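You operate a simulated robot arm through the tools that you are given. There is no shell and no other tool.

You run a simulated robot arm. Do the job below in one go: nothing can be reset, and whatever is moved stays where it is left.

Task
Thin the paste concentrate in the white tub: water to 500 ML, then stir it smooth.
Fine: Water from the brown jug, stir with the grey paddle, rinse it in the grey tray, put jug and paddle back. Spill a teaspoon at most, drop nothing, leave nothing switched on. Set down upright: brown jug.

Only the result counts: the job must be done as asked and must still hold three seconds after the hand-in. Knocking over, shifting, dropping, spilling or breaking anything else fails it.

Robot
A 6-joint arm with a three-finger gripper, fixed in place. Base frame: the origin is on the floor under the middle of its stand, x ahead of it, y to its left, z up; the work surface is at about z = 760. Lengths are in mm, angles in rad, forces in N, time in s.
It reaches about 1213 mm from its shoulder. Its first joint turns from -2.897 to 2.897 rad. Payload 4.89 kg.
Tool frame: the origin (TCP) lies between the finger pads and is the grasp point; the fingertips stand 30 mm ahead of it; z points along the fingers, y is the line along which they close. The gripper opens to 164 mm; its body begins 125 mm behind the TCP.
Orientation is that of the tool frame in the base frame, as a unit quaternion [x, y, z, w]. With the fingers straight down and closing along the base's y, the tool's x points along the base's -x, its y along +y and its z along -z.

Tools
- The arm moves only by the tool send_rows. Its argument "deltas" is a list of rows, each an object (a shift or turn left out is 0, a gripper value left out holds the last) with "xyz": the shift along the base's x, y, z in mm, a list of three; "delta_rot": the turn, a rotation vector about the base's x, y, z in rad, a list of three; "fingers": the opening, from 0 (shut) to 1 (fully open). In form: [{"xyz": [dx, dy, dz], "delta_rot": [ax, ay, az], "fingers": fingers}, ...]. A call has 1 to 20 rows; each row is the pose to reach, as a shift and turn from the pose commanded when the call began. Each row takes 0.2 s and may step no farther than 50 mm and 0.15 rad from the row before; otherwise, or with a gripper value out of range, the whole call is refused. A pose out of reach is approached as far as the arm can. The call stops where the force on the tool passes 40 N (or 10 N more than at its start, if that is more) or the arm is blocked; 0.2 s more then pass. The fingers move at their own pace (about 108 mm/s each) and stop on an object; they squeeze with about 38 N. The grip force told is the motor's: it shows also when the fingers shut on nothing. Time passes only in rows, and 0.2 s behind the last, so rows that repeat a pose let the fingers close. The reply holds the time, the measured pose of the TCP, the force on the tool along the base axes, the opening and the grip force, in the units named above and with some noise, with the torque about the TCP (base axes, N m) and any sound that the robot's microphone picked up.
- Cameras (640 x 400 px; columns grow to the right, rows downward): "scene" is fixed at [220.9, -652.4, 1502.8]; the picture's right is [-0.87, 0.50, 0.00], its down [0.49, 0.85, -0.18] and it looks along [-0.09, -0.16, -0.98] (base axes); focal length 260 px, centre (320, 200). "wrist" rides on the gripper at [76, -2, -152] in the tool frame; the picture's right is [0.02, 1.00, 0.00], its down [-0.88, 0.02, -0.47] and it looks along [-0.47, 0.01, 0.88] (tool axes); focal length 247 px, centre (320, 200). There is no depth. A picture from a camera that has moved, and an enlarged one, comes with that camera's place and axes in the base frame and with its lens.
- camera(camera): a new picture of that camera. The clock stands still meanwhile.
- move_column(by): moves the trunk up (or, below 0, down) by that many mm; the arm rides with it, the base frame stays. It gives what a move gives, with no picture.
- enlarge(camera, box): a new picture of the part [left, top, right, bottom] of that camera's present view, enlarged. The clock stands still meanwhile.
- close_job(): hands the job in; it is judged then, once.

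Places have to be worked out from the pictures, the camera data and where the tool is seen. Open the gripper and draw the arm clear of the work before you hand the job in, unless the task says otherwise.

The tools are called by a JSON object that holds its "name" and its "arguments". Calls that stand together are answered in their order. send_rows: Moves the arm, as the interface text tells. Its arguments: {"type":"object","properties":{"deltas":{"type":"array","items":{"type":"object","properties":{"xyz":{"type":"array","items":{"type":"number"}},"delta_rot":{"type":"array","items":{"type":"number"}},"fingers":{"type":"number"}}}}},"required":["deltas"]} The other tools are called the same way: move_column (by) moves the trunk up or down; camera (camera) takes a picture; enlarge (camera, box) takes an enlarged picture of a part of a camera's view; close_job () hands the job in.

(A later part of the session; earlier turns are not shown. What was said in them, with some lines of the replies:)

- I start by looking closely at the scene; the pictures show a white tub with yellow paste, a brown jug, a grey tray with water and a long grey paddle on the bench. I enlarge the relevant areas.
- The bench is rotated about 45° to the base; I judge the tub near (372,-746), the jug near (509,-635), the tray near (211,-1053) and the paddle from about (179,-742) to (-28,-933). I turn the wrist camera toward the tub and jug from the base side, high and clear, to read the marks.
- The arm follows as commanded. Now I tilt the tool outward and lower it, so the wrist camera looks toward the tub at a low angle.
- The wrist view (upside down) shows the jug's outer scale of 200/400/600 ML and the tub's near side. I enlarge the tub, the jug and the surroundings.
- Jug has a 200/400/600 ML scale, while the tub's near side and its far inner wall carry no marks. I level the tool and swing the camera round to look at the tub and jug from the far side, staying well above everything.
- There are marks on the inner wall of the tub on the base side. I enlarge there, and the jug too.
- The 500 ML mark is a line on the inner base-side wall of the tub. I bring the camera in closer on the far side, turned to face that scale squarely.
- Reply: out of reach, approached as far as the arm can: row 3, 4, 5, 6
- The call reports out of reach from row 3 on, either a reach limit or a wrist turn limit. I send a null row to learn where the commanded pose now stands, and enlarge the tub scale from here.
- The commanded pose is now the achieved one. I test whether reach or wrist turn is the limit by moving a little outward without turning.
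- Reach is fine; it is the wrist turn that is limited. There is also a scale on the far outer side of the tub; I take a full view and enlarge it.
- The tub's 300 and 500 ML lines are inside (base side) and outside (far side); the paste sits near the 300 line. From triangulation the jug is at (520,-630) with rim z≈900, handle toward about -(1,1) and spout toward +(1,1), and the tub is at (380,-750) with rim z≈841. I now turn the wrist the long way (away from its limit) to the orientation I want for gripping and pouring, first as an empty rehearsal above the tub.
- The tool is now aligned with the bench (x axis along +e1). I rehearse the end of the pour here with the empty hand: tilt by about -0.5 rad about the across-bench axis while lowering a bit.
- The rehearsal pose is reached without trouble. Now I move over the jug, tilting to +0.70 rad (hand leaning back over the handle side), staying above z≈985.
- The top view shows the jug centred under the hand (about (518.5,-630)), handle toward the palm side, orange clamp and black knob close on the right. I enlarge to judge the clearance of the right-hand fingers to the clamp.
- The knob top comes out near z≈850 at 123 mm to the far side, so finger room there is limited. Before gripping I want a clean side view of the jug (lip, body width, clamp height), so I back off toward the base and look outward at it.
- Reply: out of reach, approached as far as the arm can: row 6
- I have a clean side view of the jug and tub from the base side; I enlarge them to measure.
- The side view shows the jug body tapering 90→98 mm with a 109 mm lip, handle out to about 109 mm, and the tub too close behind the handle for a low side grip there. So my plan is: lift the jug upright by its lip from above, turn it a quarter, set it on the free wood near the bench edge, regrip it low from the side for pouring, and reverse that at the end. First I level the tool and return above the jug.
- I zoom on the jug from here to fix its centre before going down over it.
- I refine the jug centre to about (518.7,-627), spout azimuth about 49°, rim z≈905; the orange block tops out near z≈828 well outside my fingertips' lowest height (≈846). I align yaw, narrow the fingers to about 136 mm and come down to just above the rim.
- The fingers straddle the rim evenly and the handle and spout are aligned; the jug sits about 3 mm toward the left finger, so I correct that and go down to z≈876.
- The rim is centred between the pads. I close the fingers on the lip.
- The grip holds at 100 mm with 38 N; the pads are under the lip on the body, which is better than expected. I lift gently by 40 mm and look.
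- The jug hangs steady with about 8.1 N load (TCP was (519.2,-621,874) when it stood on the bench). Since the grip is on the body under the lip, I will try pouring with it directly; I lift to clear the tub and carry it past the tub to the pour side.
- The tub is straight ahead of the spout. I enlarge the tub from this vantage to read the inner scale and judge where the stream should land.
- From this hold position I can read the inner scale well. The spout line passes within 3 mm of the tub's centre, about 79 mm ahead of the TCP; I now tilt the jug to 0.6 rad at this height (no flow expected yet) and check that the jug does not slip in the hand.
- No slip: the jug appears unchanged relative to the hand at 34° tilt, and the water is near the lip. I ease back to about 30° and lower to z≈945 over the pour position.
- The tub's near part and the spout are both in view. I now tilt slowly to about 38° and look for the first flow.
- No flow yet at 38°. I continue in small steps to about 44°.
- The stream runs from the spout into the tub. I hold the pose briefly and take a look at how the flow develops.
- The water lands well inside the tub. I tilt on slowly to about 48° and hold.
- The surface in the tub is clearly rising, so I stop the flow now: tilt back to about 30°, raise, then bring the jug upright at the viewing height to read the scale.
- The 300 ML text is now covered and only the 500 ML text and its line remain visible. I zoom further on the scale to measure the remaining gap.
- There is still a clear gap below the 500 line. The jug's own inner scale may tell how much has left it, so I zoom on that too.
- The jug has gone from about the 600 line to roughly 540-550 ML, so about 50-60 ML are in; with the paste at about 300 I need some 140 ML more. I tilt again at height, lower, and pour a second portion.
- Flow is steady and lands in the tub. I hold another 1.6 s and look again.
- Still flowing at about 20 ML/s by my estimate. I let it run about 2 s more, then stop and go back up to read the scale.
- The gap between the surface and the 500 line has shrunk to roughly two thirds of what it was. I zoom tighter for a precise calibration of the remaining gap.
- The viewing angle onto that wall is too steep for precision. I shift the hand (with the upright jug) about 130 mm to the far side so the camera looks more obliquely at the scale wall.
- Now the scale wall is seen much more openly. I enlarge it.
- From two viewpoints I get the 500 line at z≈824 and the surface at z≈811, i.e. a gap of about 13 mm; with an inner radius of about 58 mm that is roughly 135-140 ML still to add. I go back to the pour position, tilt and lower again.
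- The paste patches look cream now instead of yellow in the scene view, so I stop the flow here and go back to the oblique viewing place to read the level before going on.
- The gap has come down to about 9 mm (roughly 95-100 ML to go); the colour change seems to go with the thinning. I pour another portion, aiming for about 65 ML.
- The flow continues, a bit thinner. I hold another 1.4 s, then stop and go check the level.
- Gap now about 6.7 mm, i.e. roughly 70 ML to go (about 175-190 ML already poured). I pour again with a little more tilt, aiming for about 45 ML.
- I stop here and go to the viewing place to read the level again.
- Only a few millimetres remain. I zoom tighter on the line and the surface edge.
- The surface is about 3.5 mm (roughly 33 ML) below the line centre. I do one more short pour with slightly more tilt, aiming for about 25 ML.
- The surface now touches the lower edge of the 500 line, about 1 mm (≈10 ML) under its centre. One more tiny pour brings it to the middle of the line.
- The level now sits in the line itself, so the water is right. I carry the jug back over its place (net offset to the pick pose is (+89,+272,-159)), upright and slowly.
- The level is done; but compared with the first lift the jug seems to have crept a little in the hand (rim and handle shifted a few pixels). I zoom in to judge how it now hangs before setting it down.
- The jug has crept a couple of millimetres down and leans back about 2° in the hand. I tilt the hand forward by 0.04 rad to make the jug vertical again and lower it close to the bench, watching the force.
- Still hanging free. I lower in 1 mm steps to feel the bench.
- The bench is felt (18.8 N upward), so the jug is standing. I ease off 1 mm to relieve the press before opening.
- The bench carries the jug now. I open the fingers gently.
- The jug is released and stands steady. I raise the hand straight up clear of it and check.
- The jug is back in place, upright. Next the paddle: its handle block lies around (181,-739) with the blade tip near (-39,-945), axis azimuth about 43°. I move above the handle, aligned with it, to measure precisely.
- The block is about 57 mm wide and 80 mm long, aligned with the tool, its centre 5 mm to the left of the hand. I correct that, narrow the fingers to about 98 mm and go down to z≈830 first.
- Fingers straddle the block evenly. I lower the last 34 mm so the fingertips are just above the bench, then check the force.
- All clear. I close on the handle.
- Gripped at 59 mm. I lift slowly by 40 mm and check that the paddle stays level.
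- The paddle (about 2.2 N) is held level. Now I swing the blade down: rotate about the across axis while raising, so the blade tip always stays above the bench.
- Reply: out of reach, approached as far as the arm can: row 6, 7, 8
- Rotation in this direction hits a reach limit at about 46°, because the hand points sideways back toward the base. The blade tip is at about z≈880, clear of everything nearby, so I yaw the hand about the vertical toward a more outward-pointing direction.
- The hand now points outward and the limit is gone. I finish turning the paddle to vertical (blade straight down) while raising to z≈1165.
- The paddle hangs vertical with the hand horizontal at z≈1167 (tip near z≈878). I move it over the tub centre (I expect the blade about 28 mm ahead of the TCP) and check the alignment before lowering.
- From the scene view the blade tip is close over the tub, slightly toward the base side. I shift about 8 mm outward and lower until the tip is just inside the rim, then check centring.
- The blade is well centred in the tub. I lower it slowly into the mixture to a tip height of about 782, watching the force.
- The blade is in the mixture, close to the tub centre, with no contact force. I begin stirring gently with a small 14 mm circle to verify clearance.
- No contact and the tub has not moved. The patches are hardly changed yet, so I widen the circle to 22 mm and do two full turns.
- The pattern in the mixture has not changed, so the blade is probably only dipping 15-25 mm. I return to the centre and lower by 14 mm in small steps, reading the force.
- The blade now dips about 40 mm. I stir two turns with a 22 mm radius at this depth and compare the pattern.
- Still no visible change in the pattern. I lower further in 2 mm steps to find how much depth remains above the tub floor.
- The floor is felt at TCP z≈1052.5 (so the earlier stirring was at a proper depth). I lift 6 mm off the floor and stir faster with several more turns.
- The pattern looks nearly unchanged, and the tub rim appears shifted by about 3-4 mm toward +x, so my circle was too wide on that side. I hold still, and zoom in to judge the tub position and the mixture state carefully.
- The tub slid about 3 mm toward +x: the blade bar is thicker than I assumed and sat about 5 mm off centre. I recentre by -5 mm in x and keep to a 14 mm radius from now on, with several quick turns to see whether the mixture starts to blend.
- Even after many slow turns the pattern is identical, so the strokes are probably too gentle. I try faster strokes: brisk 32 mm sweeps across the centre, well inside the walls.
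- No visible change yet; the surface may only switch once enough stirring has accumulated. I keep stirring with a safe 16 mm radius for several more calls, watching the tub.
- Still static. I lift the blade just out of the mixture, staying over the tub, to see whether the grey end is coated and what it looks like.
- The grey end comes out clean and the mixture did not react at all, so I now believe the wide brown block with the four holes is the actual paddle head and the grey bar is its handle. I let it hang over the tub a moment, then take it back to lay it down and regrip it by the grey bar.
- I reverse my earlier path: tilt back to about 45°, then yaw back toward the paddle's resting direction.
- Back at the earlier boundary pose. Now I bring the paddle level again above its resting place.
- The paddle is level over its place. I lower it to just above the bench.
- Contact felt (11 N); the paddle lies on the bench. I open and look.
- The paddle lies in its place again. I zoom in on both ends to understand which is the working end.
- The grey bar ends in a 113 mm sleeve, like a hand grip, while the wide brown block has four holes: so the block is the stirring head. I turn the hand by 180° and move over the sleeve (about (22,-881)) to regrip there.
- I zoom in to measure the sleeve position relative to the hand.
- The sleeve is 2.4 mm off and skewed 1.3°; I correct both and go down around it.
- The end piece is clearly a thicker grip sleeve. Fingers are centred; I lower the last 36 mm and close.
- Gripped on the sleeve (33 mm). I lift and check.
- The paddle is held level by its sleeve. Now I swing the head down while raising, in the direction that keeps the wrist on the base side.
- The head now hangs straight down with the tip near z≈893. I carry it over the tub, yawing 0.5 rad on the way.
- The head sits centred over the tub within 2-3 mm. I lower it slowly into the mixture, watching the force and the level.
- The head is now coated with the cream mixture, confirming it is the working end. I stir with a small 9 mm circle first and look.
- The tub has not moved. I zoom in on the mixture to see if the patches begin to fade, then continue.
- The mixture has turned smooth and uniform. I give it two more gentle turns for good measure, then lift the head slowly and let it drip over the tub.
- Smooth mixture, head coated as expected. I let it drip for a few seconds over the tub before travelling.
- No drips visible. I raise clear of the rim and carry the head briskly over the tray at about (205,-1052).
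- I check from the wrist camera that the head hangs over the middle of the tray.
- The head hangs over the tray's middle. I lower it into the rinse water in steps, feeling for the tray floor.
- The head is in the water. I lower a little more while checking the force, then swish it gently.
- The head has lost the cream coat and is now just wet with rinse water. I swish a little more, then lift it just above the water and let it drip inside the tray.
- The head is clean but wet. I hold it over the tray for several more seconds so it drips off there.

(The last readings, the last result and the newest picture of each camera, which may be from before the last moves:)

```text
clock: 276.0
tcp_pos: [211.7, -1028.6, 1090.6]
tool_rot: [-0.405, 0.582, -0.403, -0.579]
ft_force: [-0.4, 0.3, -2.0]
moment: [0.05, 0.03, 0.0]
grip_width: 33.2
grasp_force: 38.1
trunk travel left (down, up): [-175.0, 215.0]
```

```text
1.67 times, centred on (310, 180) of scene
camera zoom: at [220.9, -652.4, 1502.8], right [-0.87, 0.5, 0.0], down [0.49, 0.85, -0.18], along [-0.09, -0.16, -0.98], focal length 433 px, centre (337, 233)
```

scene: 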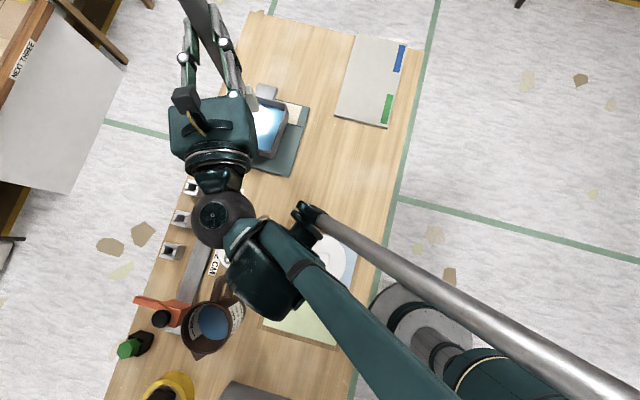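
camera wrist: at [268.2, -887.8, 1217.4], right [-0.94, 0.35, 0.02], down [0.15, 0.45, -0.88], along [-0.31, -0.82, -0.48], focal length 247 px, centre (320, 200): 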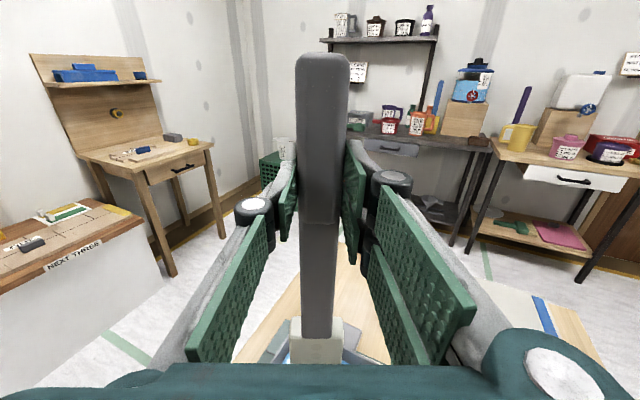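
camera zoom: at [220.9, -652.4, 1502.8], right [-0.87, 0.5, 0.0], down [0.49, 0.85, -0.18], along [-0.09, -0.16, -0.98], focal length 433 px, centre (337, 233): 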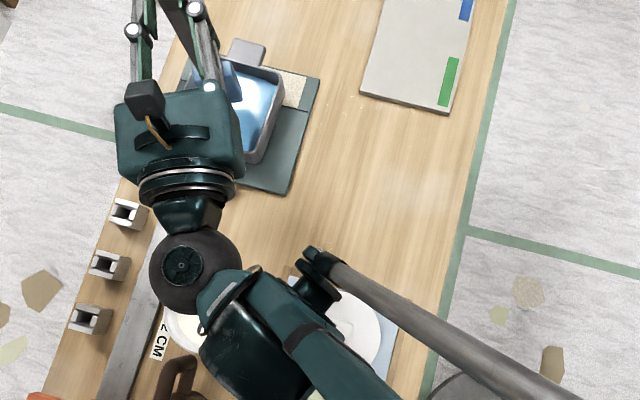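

No drips on the bench and the paste is rinsed off. I raise the paddle and carry it back over its resting place, undoing the yaw.

{"name": "send_rows", "arguments": {"deltas": [{"xyz": [0, 0, 30]}, {"xyz": [0, 0, 60]}, {"xyz": [-12, 9, 62], "delta_rot": [0, 0, -0.04]}, {"xyz": [-36, 27, 62], "delta_rot": [0, 0, -0.1]}, {"xyz": [-60, 46, 62], "delta_rot": [0, 0, -0.17]}, {"xyz": [-85, 65, 62], "delta_rot": [0, 0, -0.24]}, {"xyz": [-110, 84, 62], "delta_rot": [0, 0, -0.31]}, {"xyz": [-135, 103, 62], "delta_rot": [0, 0, -0.38]}, {"xyz": [-160, 122, 62], "delta_rot": [0, 0, -0.44]}, {"xyz": [-180, 137, 62], "delta_rot": [0, 0, -0.48]}, {"xyz": [-190, 144.5, 62], "delta_rot": [0, 0, -0.5]}, {"xyz": [-190, 144.5, 62], "delta_rot": [0, 0, -0.5]}]}}

{"name": "camera", "arguments": {"camera": "scene"}}

```text
clock: 278.6
tcp_pos: [21.8, -884.3, 1152.1]
tool_rot: [-0.247, 0.665, -0.247, -0.661]
ft_force: [-0.1, 0.6, -1.7]
moment: [0.03, -0.01, 0.0]
grip_width: 33.7
grasp_force: 38.5
trunk travel left (down, up): [-175.0, 215.0]
```

```text
taken
```

scene: 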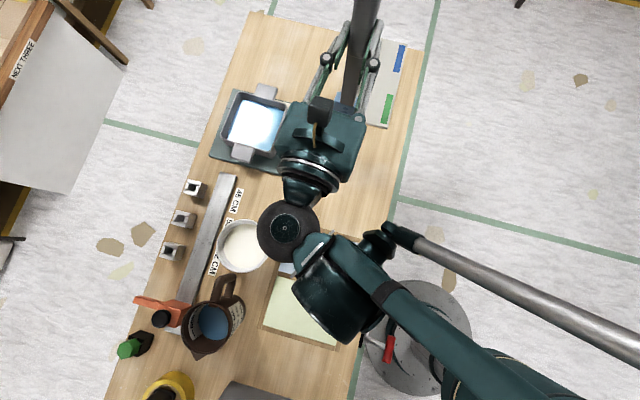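

The paddle hangs above its place. I swing it back to level while lowering, the reverse of the way up.

{"name": "send_rows", "arguments": {"deltas": [{"xyz": [0, 0, 0], "delta_rot": [0.0472, -0.053, 0]}, {"xyz": [0, 0, -5], "delta_rot": [0.1204, -0.1351, 0]}, {"xyz": [0, 0, -10], "delta_rot": [0.2069, -0.2322, 0]}, {"xyz": [0, 0, -20], "delta_rot": [0.2934, -0.3293, 0]}, {"xyz": [0, 0, -30], "delta_rot": [0.3798, -0.4263, 0]}, {"xyz": [0, 0, -45], "delta_rot": [0.4663, -0.5234, 0]}, {"xyz": [0, 0, -70], "delta_rot": [0.5528, -0.6204, 0]}, {"xyz": [0, 0, -100], "delta_rot": [0.6393, -0.7175, 0]}, {"xyz": [0, 0, -135], "delta_rot": [0.7257, -0.8145, 0]}, {"xyz": [0, 0, -175], "delta_rot": [0.8122, -0.9116, 0]}, {"xyz": [0, 0, -215], "delta_rot": [0.8987, -1.0087, 0]}, {"xyz": [0, 0, -250], "delta_rot": [0.9785, -1.0982, 0]}, {"xyz": [0, 0, -275], "delta_rot": [1.045, -1.1729, 0]}, {"xyz": [0, 0, -275], "delta_rot": [1.045, -1.1729, 0]}]}}

{"name": "camera", "arguments": {"camera": "wrist"}}

```text
clock: 281.6
tcp_pos: [21.4, -886.1, 879.5]
tool_rot: [-0.355, 0.935, 0.007, 0.002]
ft_force: [0.2, -0.6, -2.7]
moment: [-0.05, 0.12, 0.01]
grip_width: 33.3
grasp_force: 38.1
trunk travel left (down, up): [-175.0, 215.0]
```

```text
taken
camera wrist: at [-33.2, -940.8, 1031.6], right [-0.68, 0.73, 0.01], down [0.65, 0.59, 0.48], along [0.34, 0.33, -0.88], focal length 247 px, centre (320, 200)
```

wrist: 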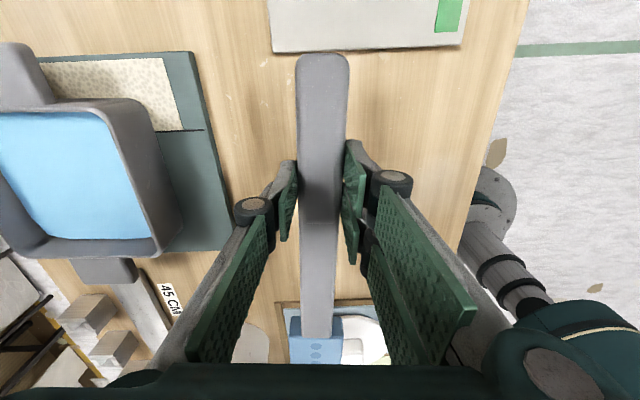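

The paddle is level with the head over its place. I trim yaw by +0.023 rad (to restore its original direction), lower to just above the bench, and then feel for contact.

{"name": "send_rows", "arguments": {"deltas": [{"xyz": [0.5, -0.5, -20], "delta_rot": [0, 0, 0.012]}, {"xyz": [1, -1, -40], "delta_rot": [0, 0, 0.0227]}, {"xyz": [1, -1, -58], "delta_rot": [0, 0, 0.0227]}, {"xyz": [1, -1, -70], "delta_rot": [0, 0, 0.0227]}, {"xyz": [1, -1, -76], "delta_rot": [0, 0, 0.0227]}, {"xyz": [1, -1, -76], "delta_rot": [0, 0, 0.0227]}]}}

{"name": "send_rows", "arguments": {"deltas": [{"xyz": [0, 0, -1]}, {"xyz": [0, 0, -2]}, {"xyz": [0, 0, -2]}]}}

{"name": "camera", "arguments": {"camera": "wrist"}}

```text
clock: 283.0
tcp_pos: [24.6, -884.2, 800.8]
tool_rot: [-0.366, 0.931, 0.006, -0.001]
ft_force: [-0.2, -0.3, 0.4]
moment: [0.12, -0.22, 0.0]
grip_width: 33.5
grasp_force: 38.1
trunk travel left (down, up): [-175.0, 215.0]
```

```text
clock: 283.8
tcp_pos: [24.1, -885.4, 798.6]
tool_rot: [-0.366, 0.931, 0.007, 0.0]
ft_force: [3.0, 2.5, 9.7]
moment: [0.31, -0.75, 0.06]
grip_width: 33.4
grasp_force: 37.7
trunk travel left (down, up): [-175.0, 215.0]
```

```text
taken
camera wrist: at [-28.7, -940.9, 951.7], right [-0.7, 0.72, 0.01], down [0.63, 0.61, 0.48], along [0.34, 0.34, -0.88], focal length 247 px, centre (320, 200)
```

wrist: 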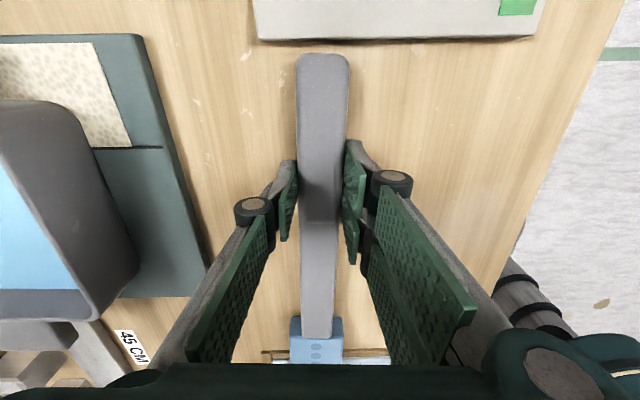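

Contact is felt along the paddle; it rests on the bench. I open the fingers gently and withdraw upward.

{"name": "send_rows", "arguments": {"deltas": [{"xyz": [0, 0, 0], "fingers": 0.22}, {"xyz": [0, 0, 0], "fingers": 0.27}, {"xyz": [0, 0, 0], "fingers": 0.35}, {"xyz": [0, 0, 0], "fingers": 0.45}, {"xyz": [0, 0, 0], "fingers": 0.5}]}}

{"name": "camera", "arguments": {"camera": "wrist"}}

```text
clock: 285.0
tcp_pos: [22.9, -885.2, 798.8]
tool_rot: [-0.366, 0.931, 0.006, -0.001]
ft_force: [0.6, -0.3, 0.4]
moment: [0.02, -0.01, -0.02]
grip_width: 82.1
grasp_force: 0.0
trunk travel left (down, up): [-175.0, 215.0]
```

```text
taken
camera wrist: at [-28.8, -941.3, 951.1], right [-0.7, 0.72, 0.01], down [0.63, 0.61, 0.48], along [0.34, 0.34, -0.88], focal length 247 px, centre (320, 200)
```

wrist: 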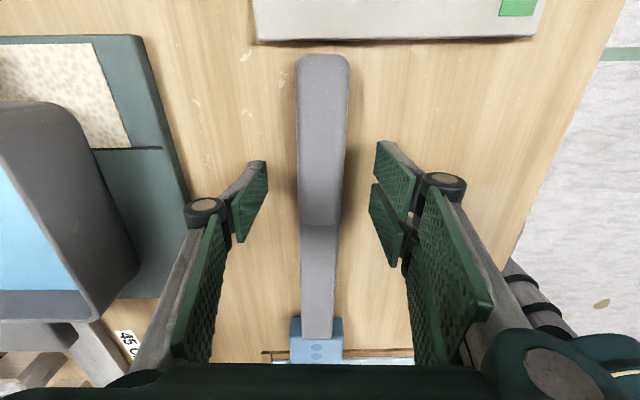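

Released cleanly. I raise the hand and look over the whole bench.

{"name": "send_rows", "arguments": {"deltas": [{"xyz": [0, 0, 25]}, {"xyz": [0, 0, 65]}, {"xyz": [0, 0, 110]}, {"xyz": [0, 0, 155]}, {"xyz": [0, 0, 200]}, {"xyz": [0, 0, 240]}]}}

{"name": "camera", "arguments": {"camera": "wrist"}}

{"name": "camera", "arguments": {"camera": "scene"}}

```text
clock: 286.4
tcp_pos: [22.0, -889.2, 1041.5]
tool_rot: [-0.366, 0.931, 0.006, 0.0]
ft_force: [0.4, -1.7, -0.2]
moment: [0.11, 0.01, -0.03]
grip_width: 82.3
grasp_force: 0.0
trunk travel left (down, up): [-175.0, 215.0]
```

```text
taken
camera wrist: at [-31.1, -944.2, 1193.4], right [-0.7, 0.72, 0.01], down [0.63, 0.61, 0.48], along [0.34, 0.34, -0.88], focal length 247 px, centre (320, 200)
```

wrist: 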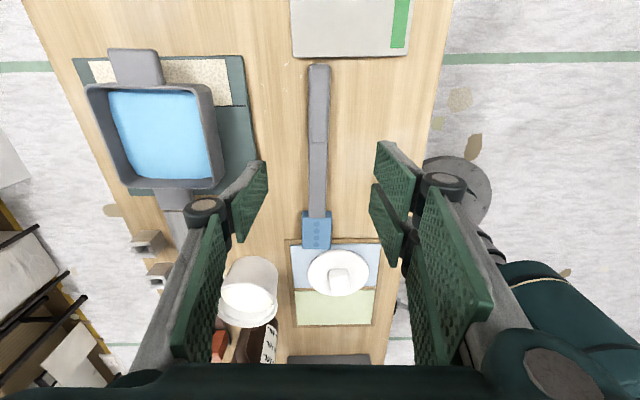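

```text
taken
```

scene: 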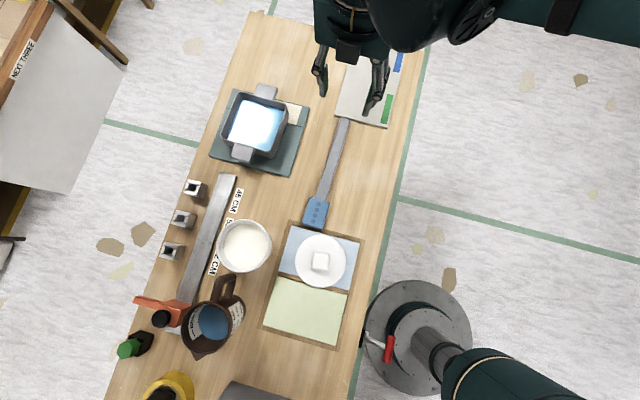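

Everything appears in place. I compare with my first pictures using the same enlargements.

{"name": "enlarge", "arguments": {"camera": "scene", "box": [120, 180, 280, 280]}}

{"name": "enlarge", "arguments": {"camera": "scene", "box": [100, 260, 324, 400]}}

{"name": "enlarge", "arguments": {"camera": "scene", "box": [190, 70, 350, 170]}}

{"name": "enlarge", "arguments": {"camera": "scene", "box": [270, 100, 430, 240]}}

```text
4.00 times, centred on (200, 230) of scene
camera zoom: at [220.9, -652.4, 1502.8], right [-0.87, 0.5, 0.0], down [0.49, 0.85, -0.18], along [-0.09, -0.16, -0.98], focal length 1039 px, centre (800, 80)
```

zoom: 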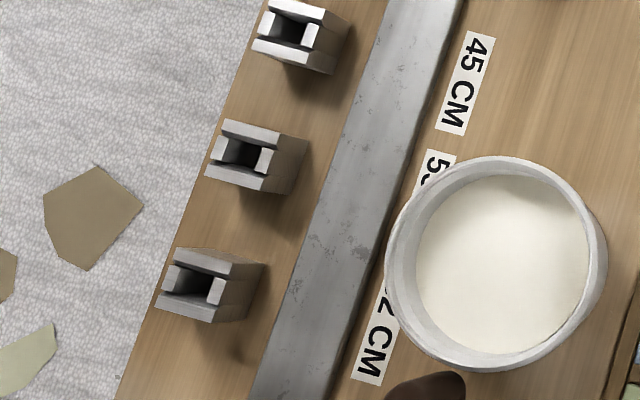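

```text
2.86 times, centred on (212, 330) of scene
camera zoom: at [220.9, -652.4, 1502.8], right [-0.87, 0.5, 0.0], down [0.49, 0.85, -0.18], along [-0.09, -0.16, -0.98], focal length 742 px, centre (629, -171)
```

zoom: 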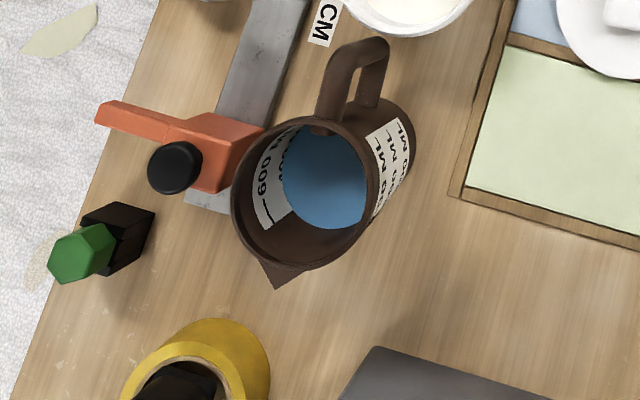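

```text
4.00 times, centred on (270, 120) of scene
camera zoom: at [220.9, -652.4, 1502.8], right [-0.87, 0.5, 0.0], down [0.49, 0.85, -0.18], along [-0.09, -0.16, -0.98], focal length 1039 px, centre (520, 520)
```

zoom: 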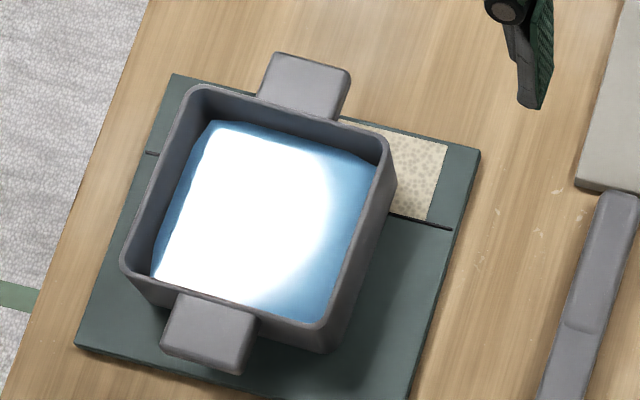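

```text
2.86 times, centred on (350, 170) of scene
camera zoom: at [220.9, -652.4, 1502.8], right [-0.87, 0.5, 0.0], down [0.49, 0.85, -0.18], along [-0.09, -0.16, -0.98], focal length 742 px, centre (234, 286)
```

zoom: 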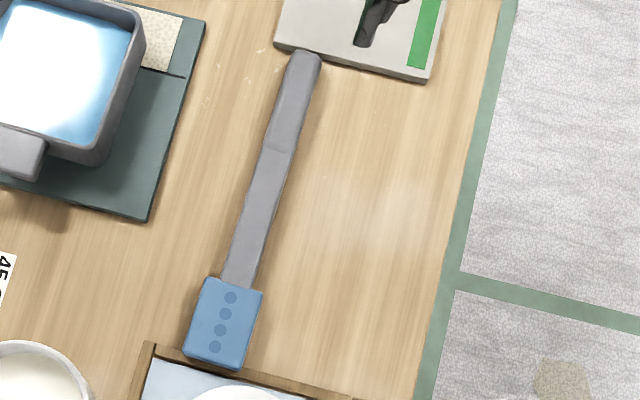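

All objects match my first pictures to within 2-4 mm (jug and paddle about 2 mm, tub about 3 mm). As a last check I look at the tub's scale from the far side.

{"name": "send_rows", "arguments": {"deltas": [{"xyz": [25, -1, 0]}, {"xyz": [65, -2, 0]}, {"xyz": [105, -3, 0]}, {"xyz": [145, -4, 0]}, {"xyz": [185, -5, 0]}, {"xyz": [225, -6, 0]}, {"xyz": [265, -7, 0]}, {"xyz": [305, -8, 0]}, {"xyz": [345, -10, 0]}, {"xyz": [380, -11, 0]}, {"xyz": [402, -12, 0]}, {"xyz": [402, -12, 0]}]}}

{"name": "camera", "arguments": {"camera": "wrist"}}

```text
clock: 289.0
tcp_pos: [427.5, -895.1, 1042.5]
tool_rot: [-0.365, 0.931, 0.007, 0.001]
ft_force: [0.6, -0.1, -0.6]
moment: [0.05, 0.05, 0.04]
grip_width: 82.1
grasp_force: 0.1
trunk travel left (down, up): [-175.0, 215.0]
```

```text
taken
camera wrist: at [374.7, -951.1, 1194.1], right [-0.7, 0.72, 0.01], down [0.63, 0.61, 0.48], along [0.34, 0.34, -0.88], focal length 247 px, centre (320, 200)
```

wrist: 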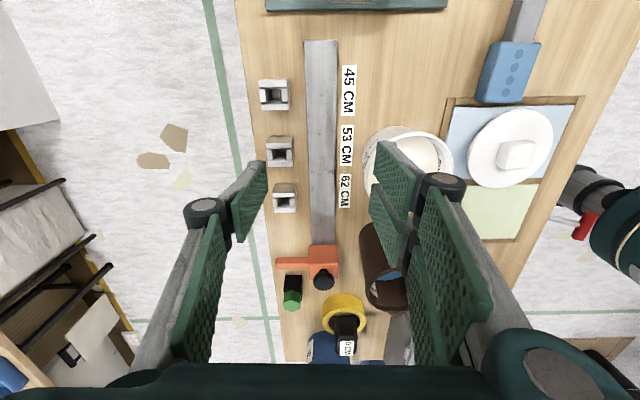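

The right finger hides part of the tub; I enlarge what is visible of the scale wall.

{"name": "enlarge", "arguments": {"camera": "wrist", "box": [360, 110, 470, 210]}}

{"name": "enlarge", "arguments": {"camera": "wrist", "box": [425, 130, 457, 178]}}

```text
4.00 times, centred on (415, 160) of wrist
camera zoom: at [374.7, -951.1, 1194.1], right [-0.7, 0.72, 0.01], down [0.63, 0.61, 0.48], along [0.34, 0.34, -0.88], focal length 988 px, centre (-60, 360)
```

zoom: 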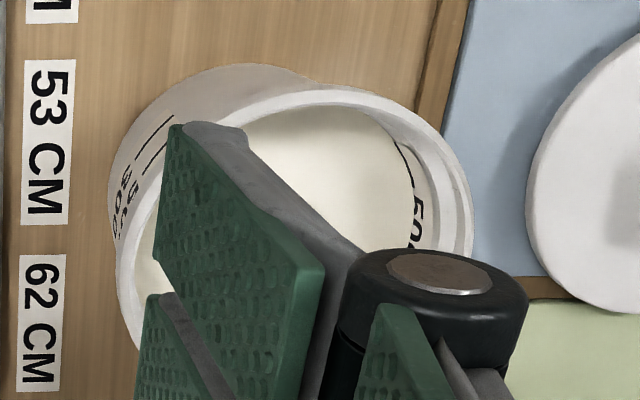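

```text
8.33 times, centred on (441, 154) of wrist
camera zoom: at [374.7, -951.1, 1194.1], right [-0.7, 0.72, 0.01], down [0.63, 0.61, 0.48], along [0.34, 0.34, -0.88], focal length 2058 px, centre (-688, 583)
```

zoom: 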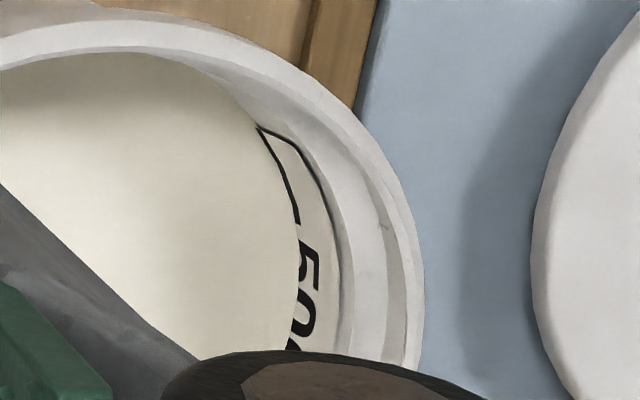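

The level still sits on the 500 line. Now I open the gripper fully and draw the arm up and back to its starting area, clear of the work.

{"name": "send_rows", "arguments": {"deltas": [{"xyz": [0, 0, 40], "fingers": 1.0}, {"xyz": [0, 0, 80]}, {"xyz": [-30, 15, 110]}, {"xyz": [-70, 36, 120]}, {"xyz": [-110, 58, 120]}, {"xyz": [-150, 80, 120]}, {"xyz": [-190, 103, 120]}, {"xyz": [-230, 125, 120]}, {"xyz": [-270, 147, 120]}, {"xyz": [-310, 169, 120]}, {"xyz": [-350, 191, 120]}, {"xyz": [-390, 213, 120]}, {"xyz": [-415, 228, 120]}, {"xyz": [-415, 228, 120]}, {"xyz": [-415, 228, 120]}]}}

{"name": "camera", "arguments": {"camera": "scene"}}

{"name": "camera", "arguments": {"camera": "wrist"}}

```text
clock: 292.2
tcp_pos: [9.2, -668.4, 1158.4]
tool_rot: [-0.366, 0.931, 0.007, 0.0]
ft_force: [0.2, -0.6, 0.6]
moment: [-0.03, -0.06, -0.03]
grip_width: 163.8
grasp_force: 0.0
trunk travel left (down, up): [-175.0, 215.0]
```

```text
taken
```

scene: 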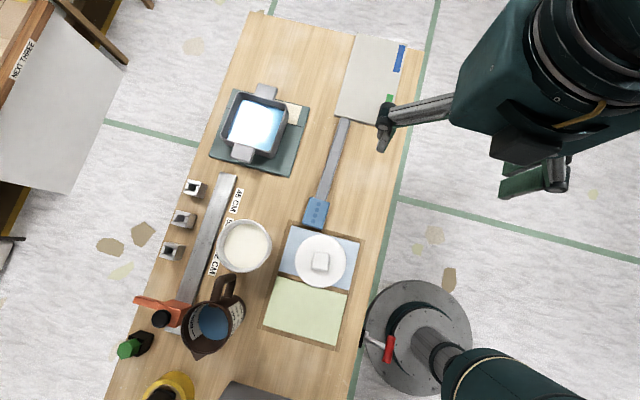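

```text
taken
camera wrist: at [-43.4, -724.0, 1310.0], right [-0.7, 0.72, 0.01], down [0.63, 0.61, 0.48], along [0.34, 0.34, -0.88], focal length 247 px, centre (320, 200)
```

wrist: 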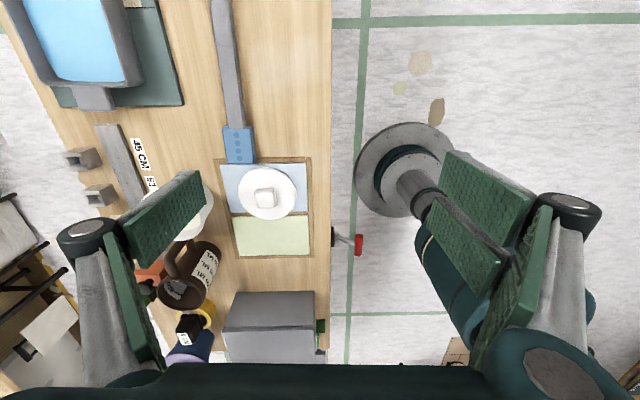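

The arm is clear with the gripper open. The tub holds a smooth mix at the 500 line, the jug stands upright in its place, the paddle is rinsed and back, and nothing is switched on. I hand the job in.

{"name": "close_job", "arguments": {}}

```text
The job is handed in.
```

I handed the job in. The tub is filled to its 500 ML line with water from the brown jug, and the paste is stirred to an even cream with no patches left.

- **Jug:** it stands upright in its original place, within about 2 mm. I saw no spill while pouring.
- **Paddle:** I rinsed it in the grey tray and laid it back within 2–3 mm of where it was. The head is free of paste but still wet, and I saw no drips on the bench.
- **Tub:** the paddle touched the inside wall once while stirring, and the tub slid about 3 mm. I left it there, because nudging it back could have moved it further.
- **Wrong end first:** I stirred with the grey end at first, which did nothing because the brown block is the stirring head. I laid the paddle down and regripped it. The grey end had been in the mixture, came out looking clean, and was not rinsed separately.

Nothing was dropped, nothing is switched on, and the arm is clear with the gripper open.
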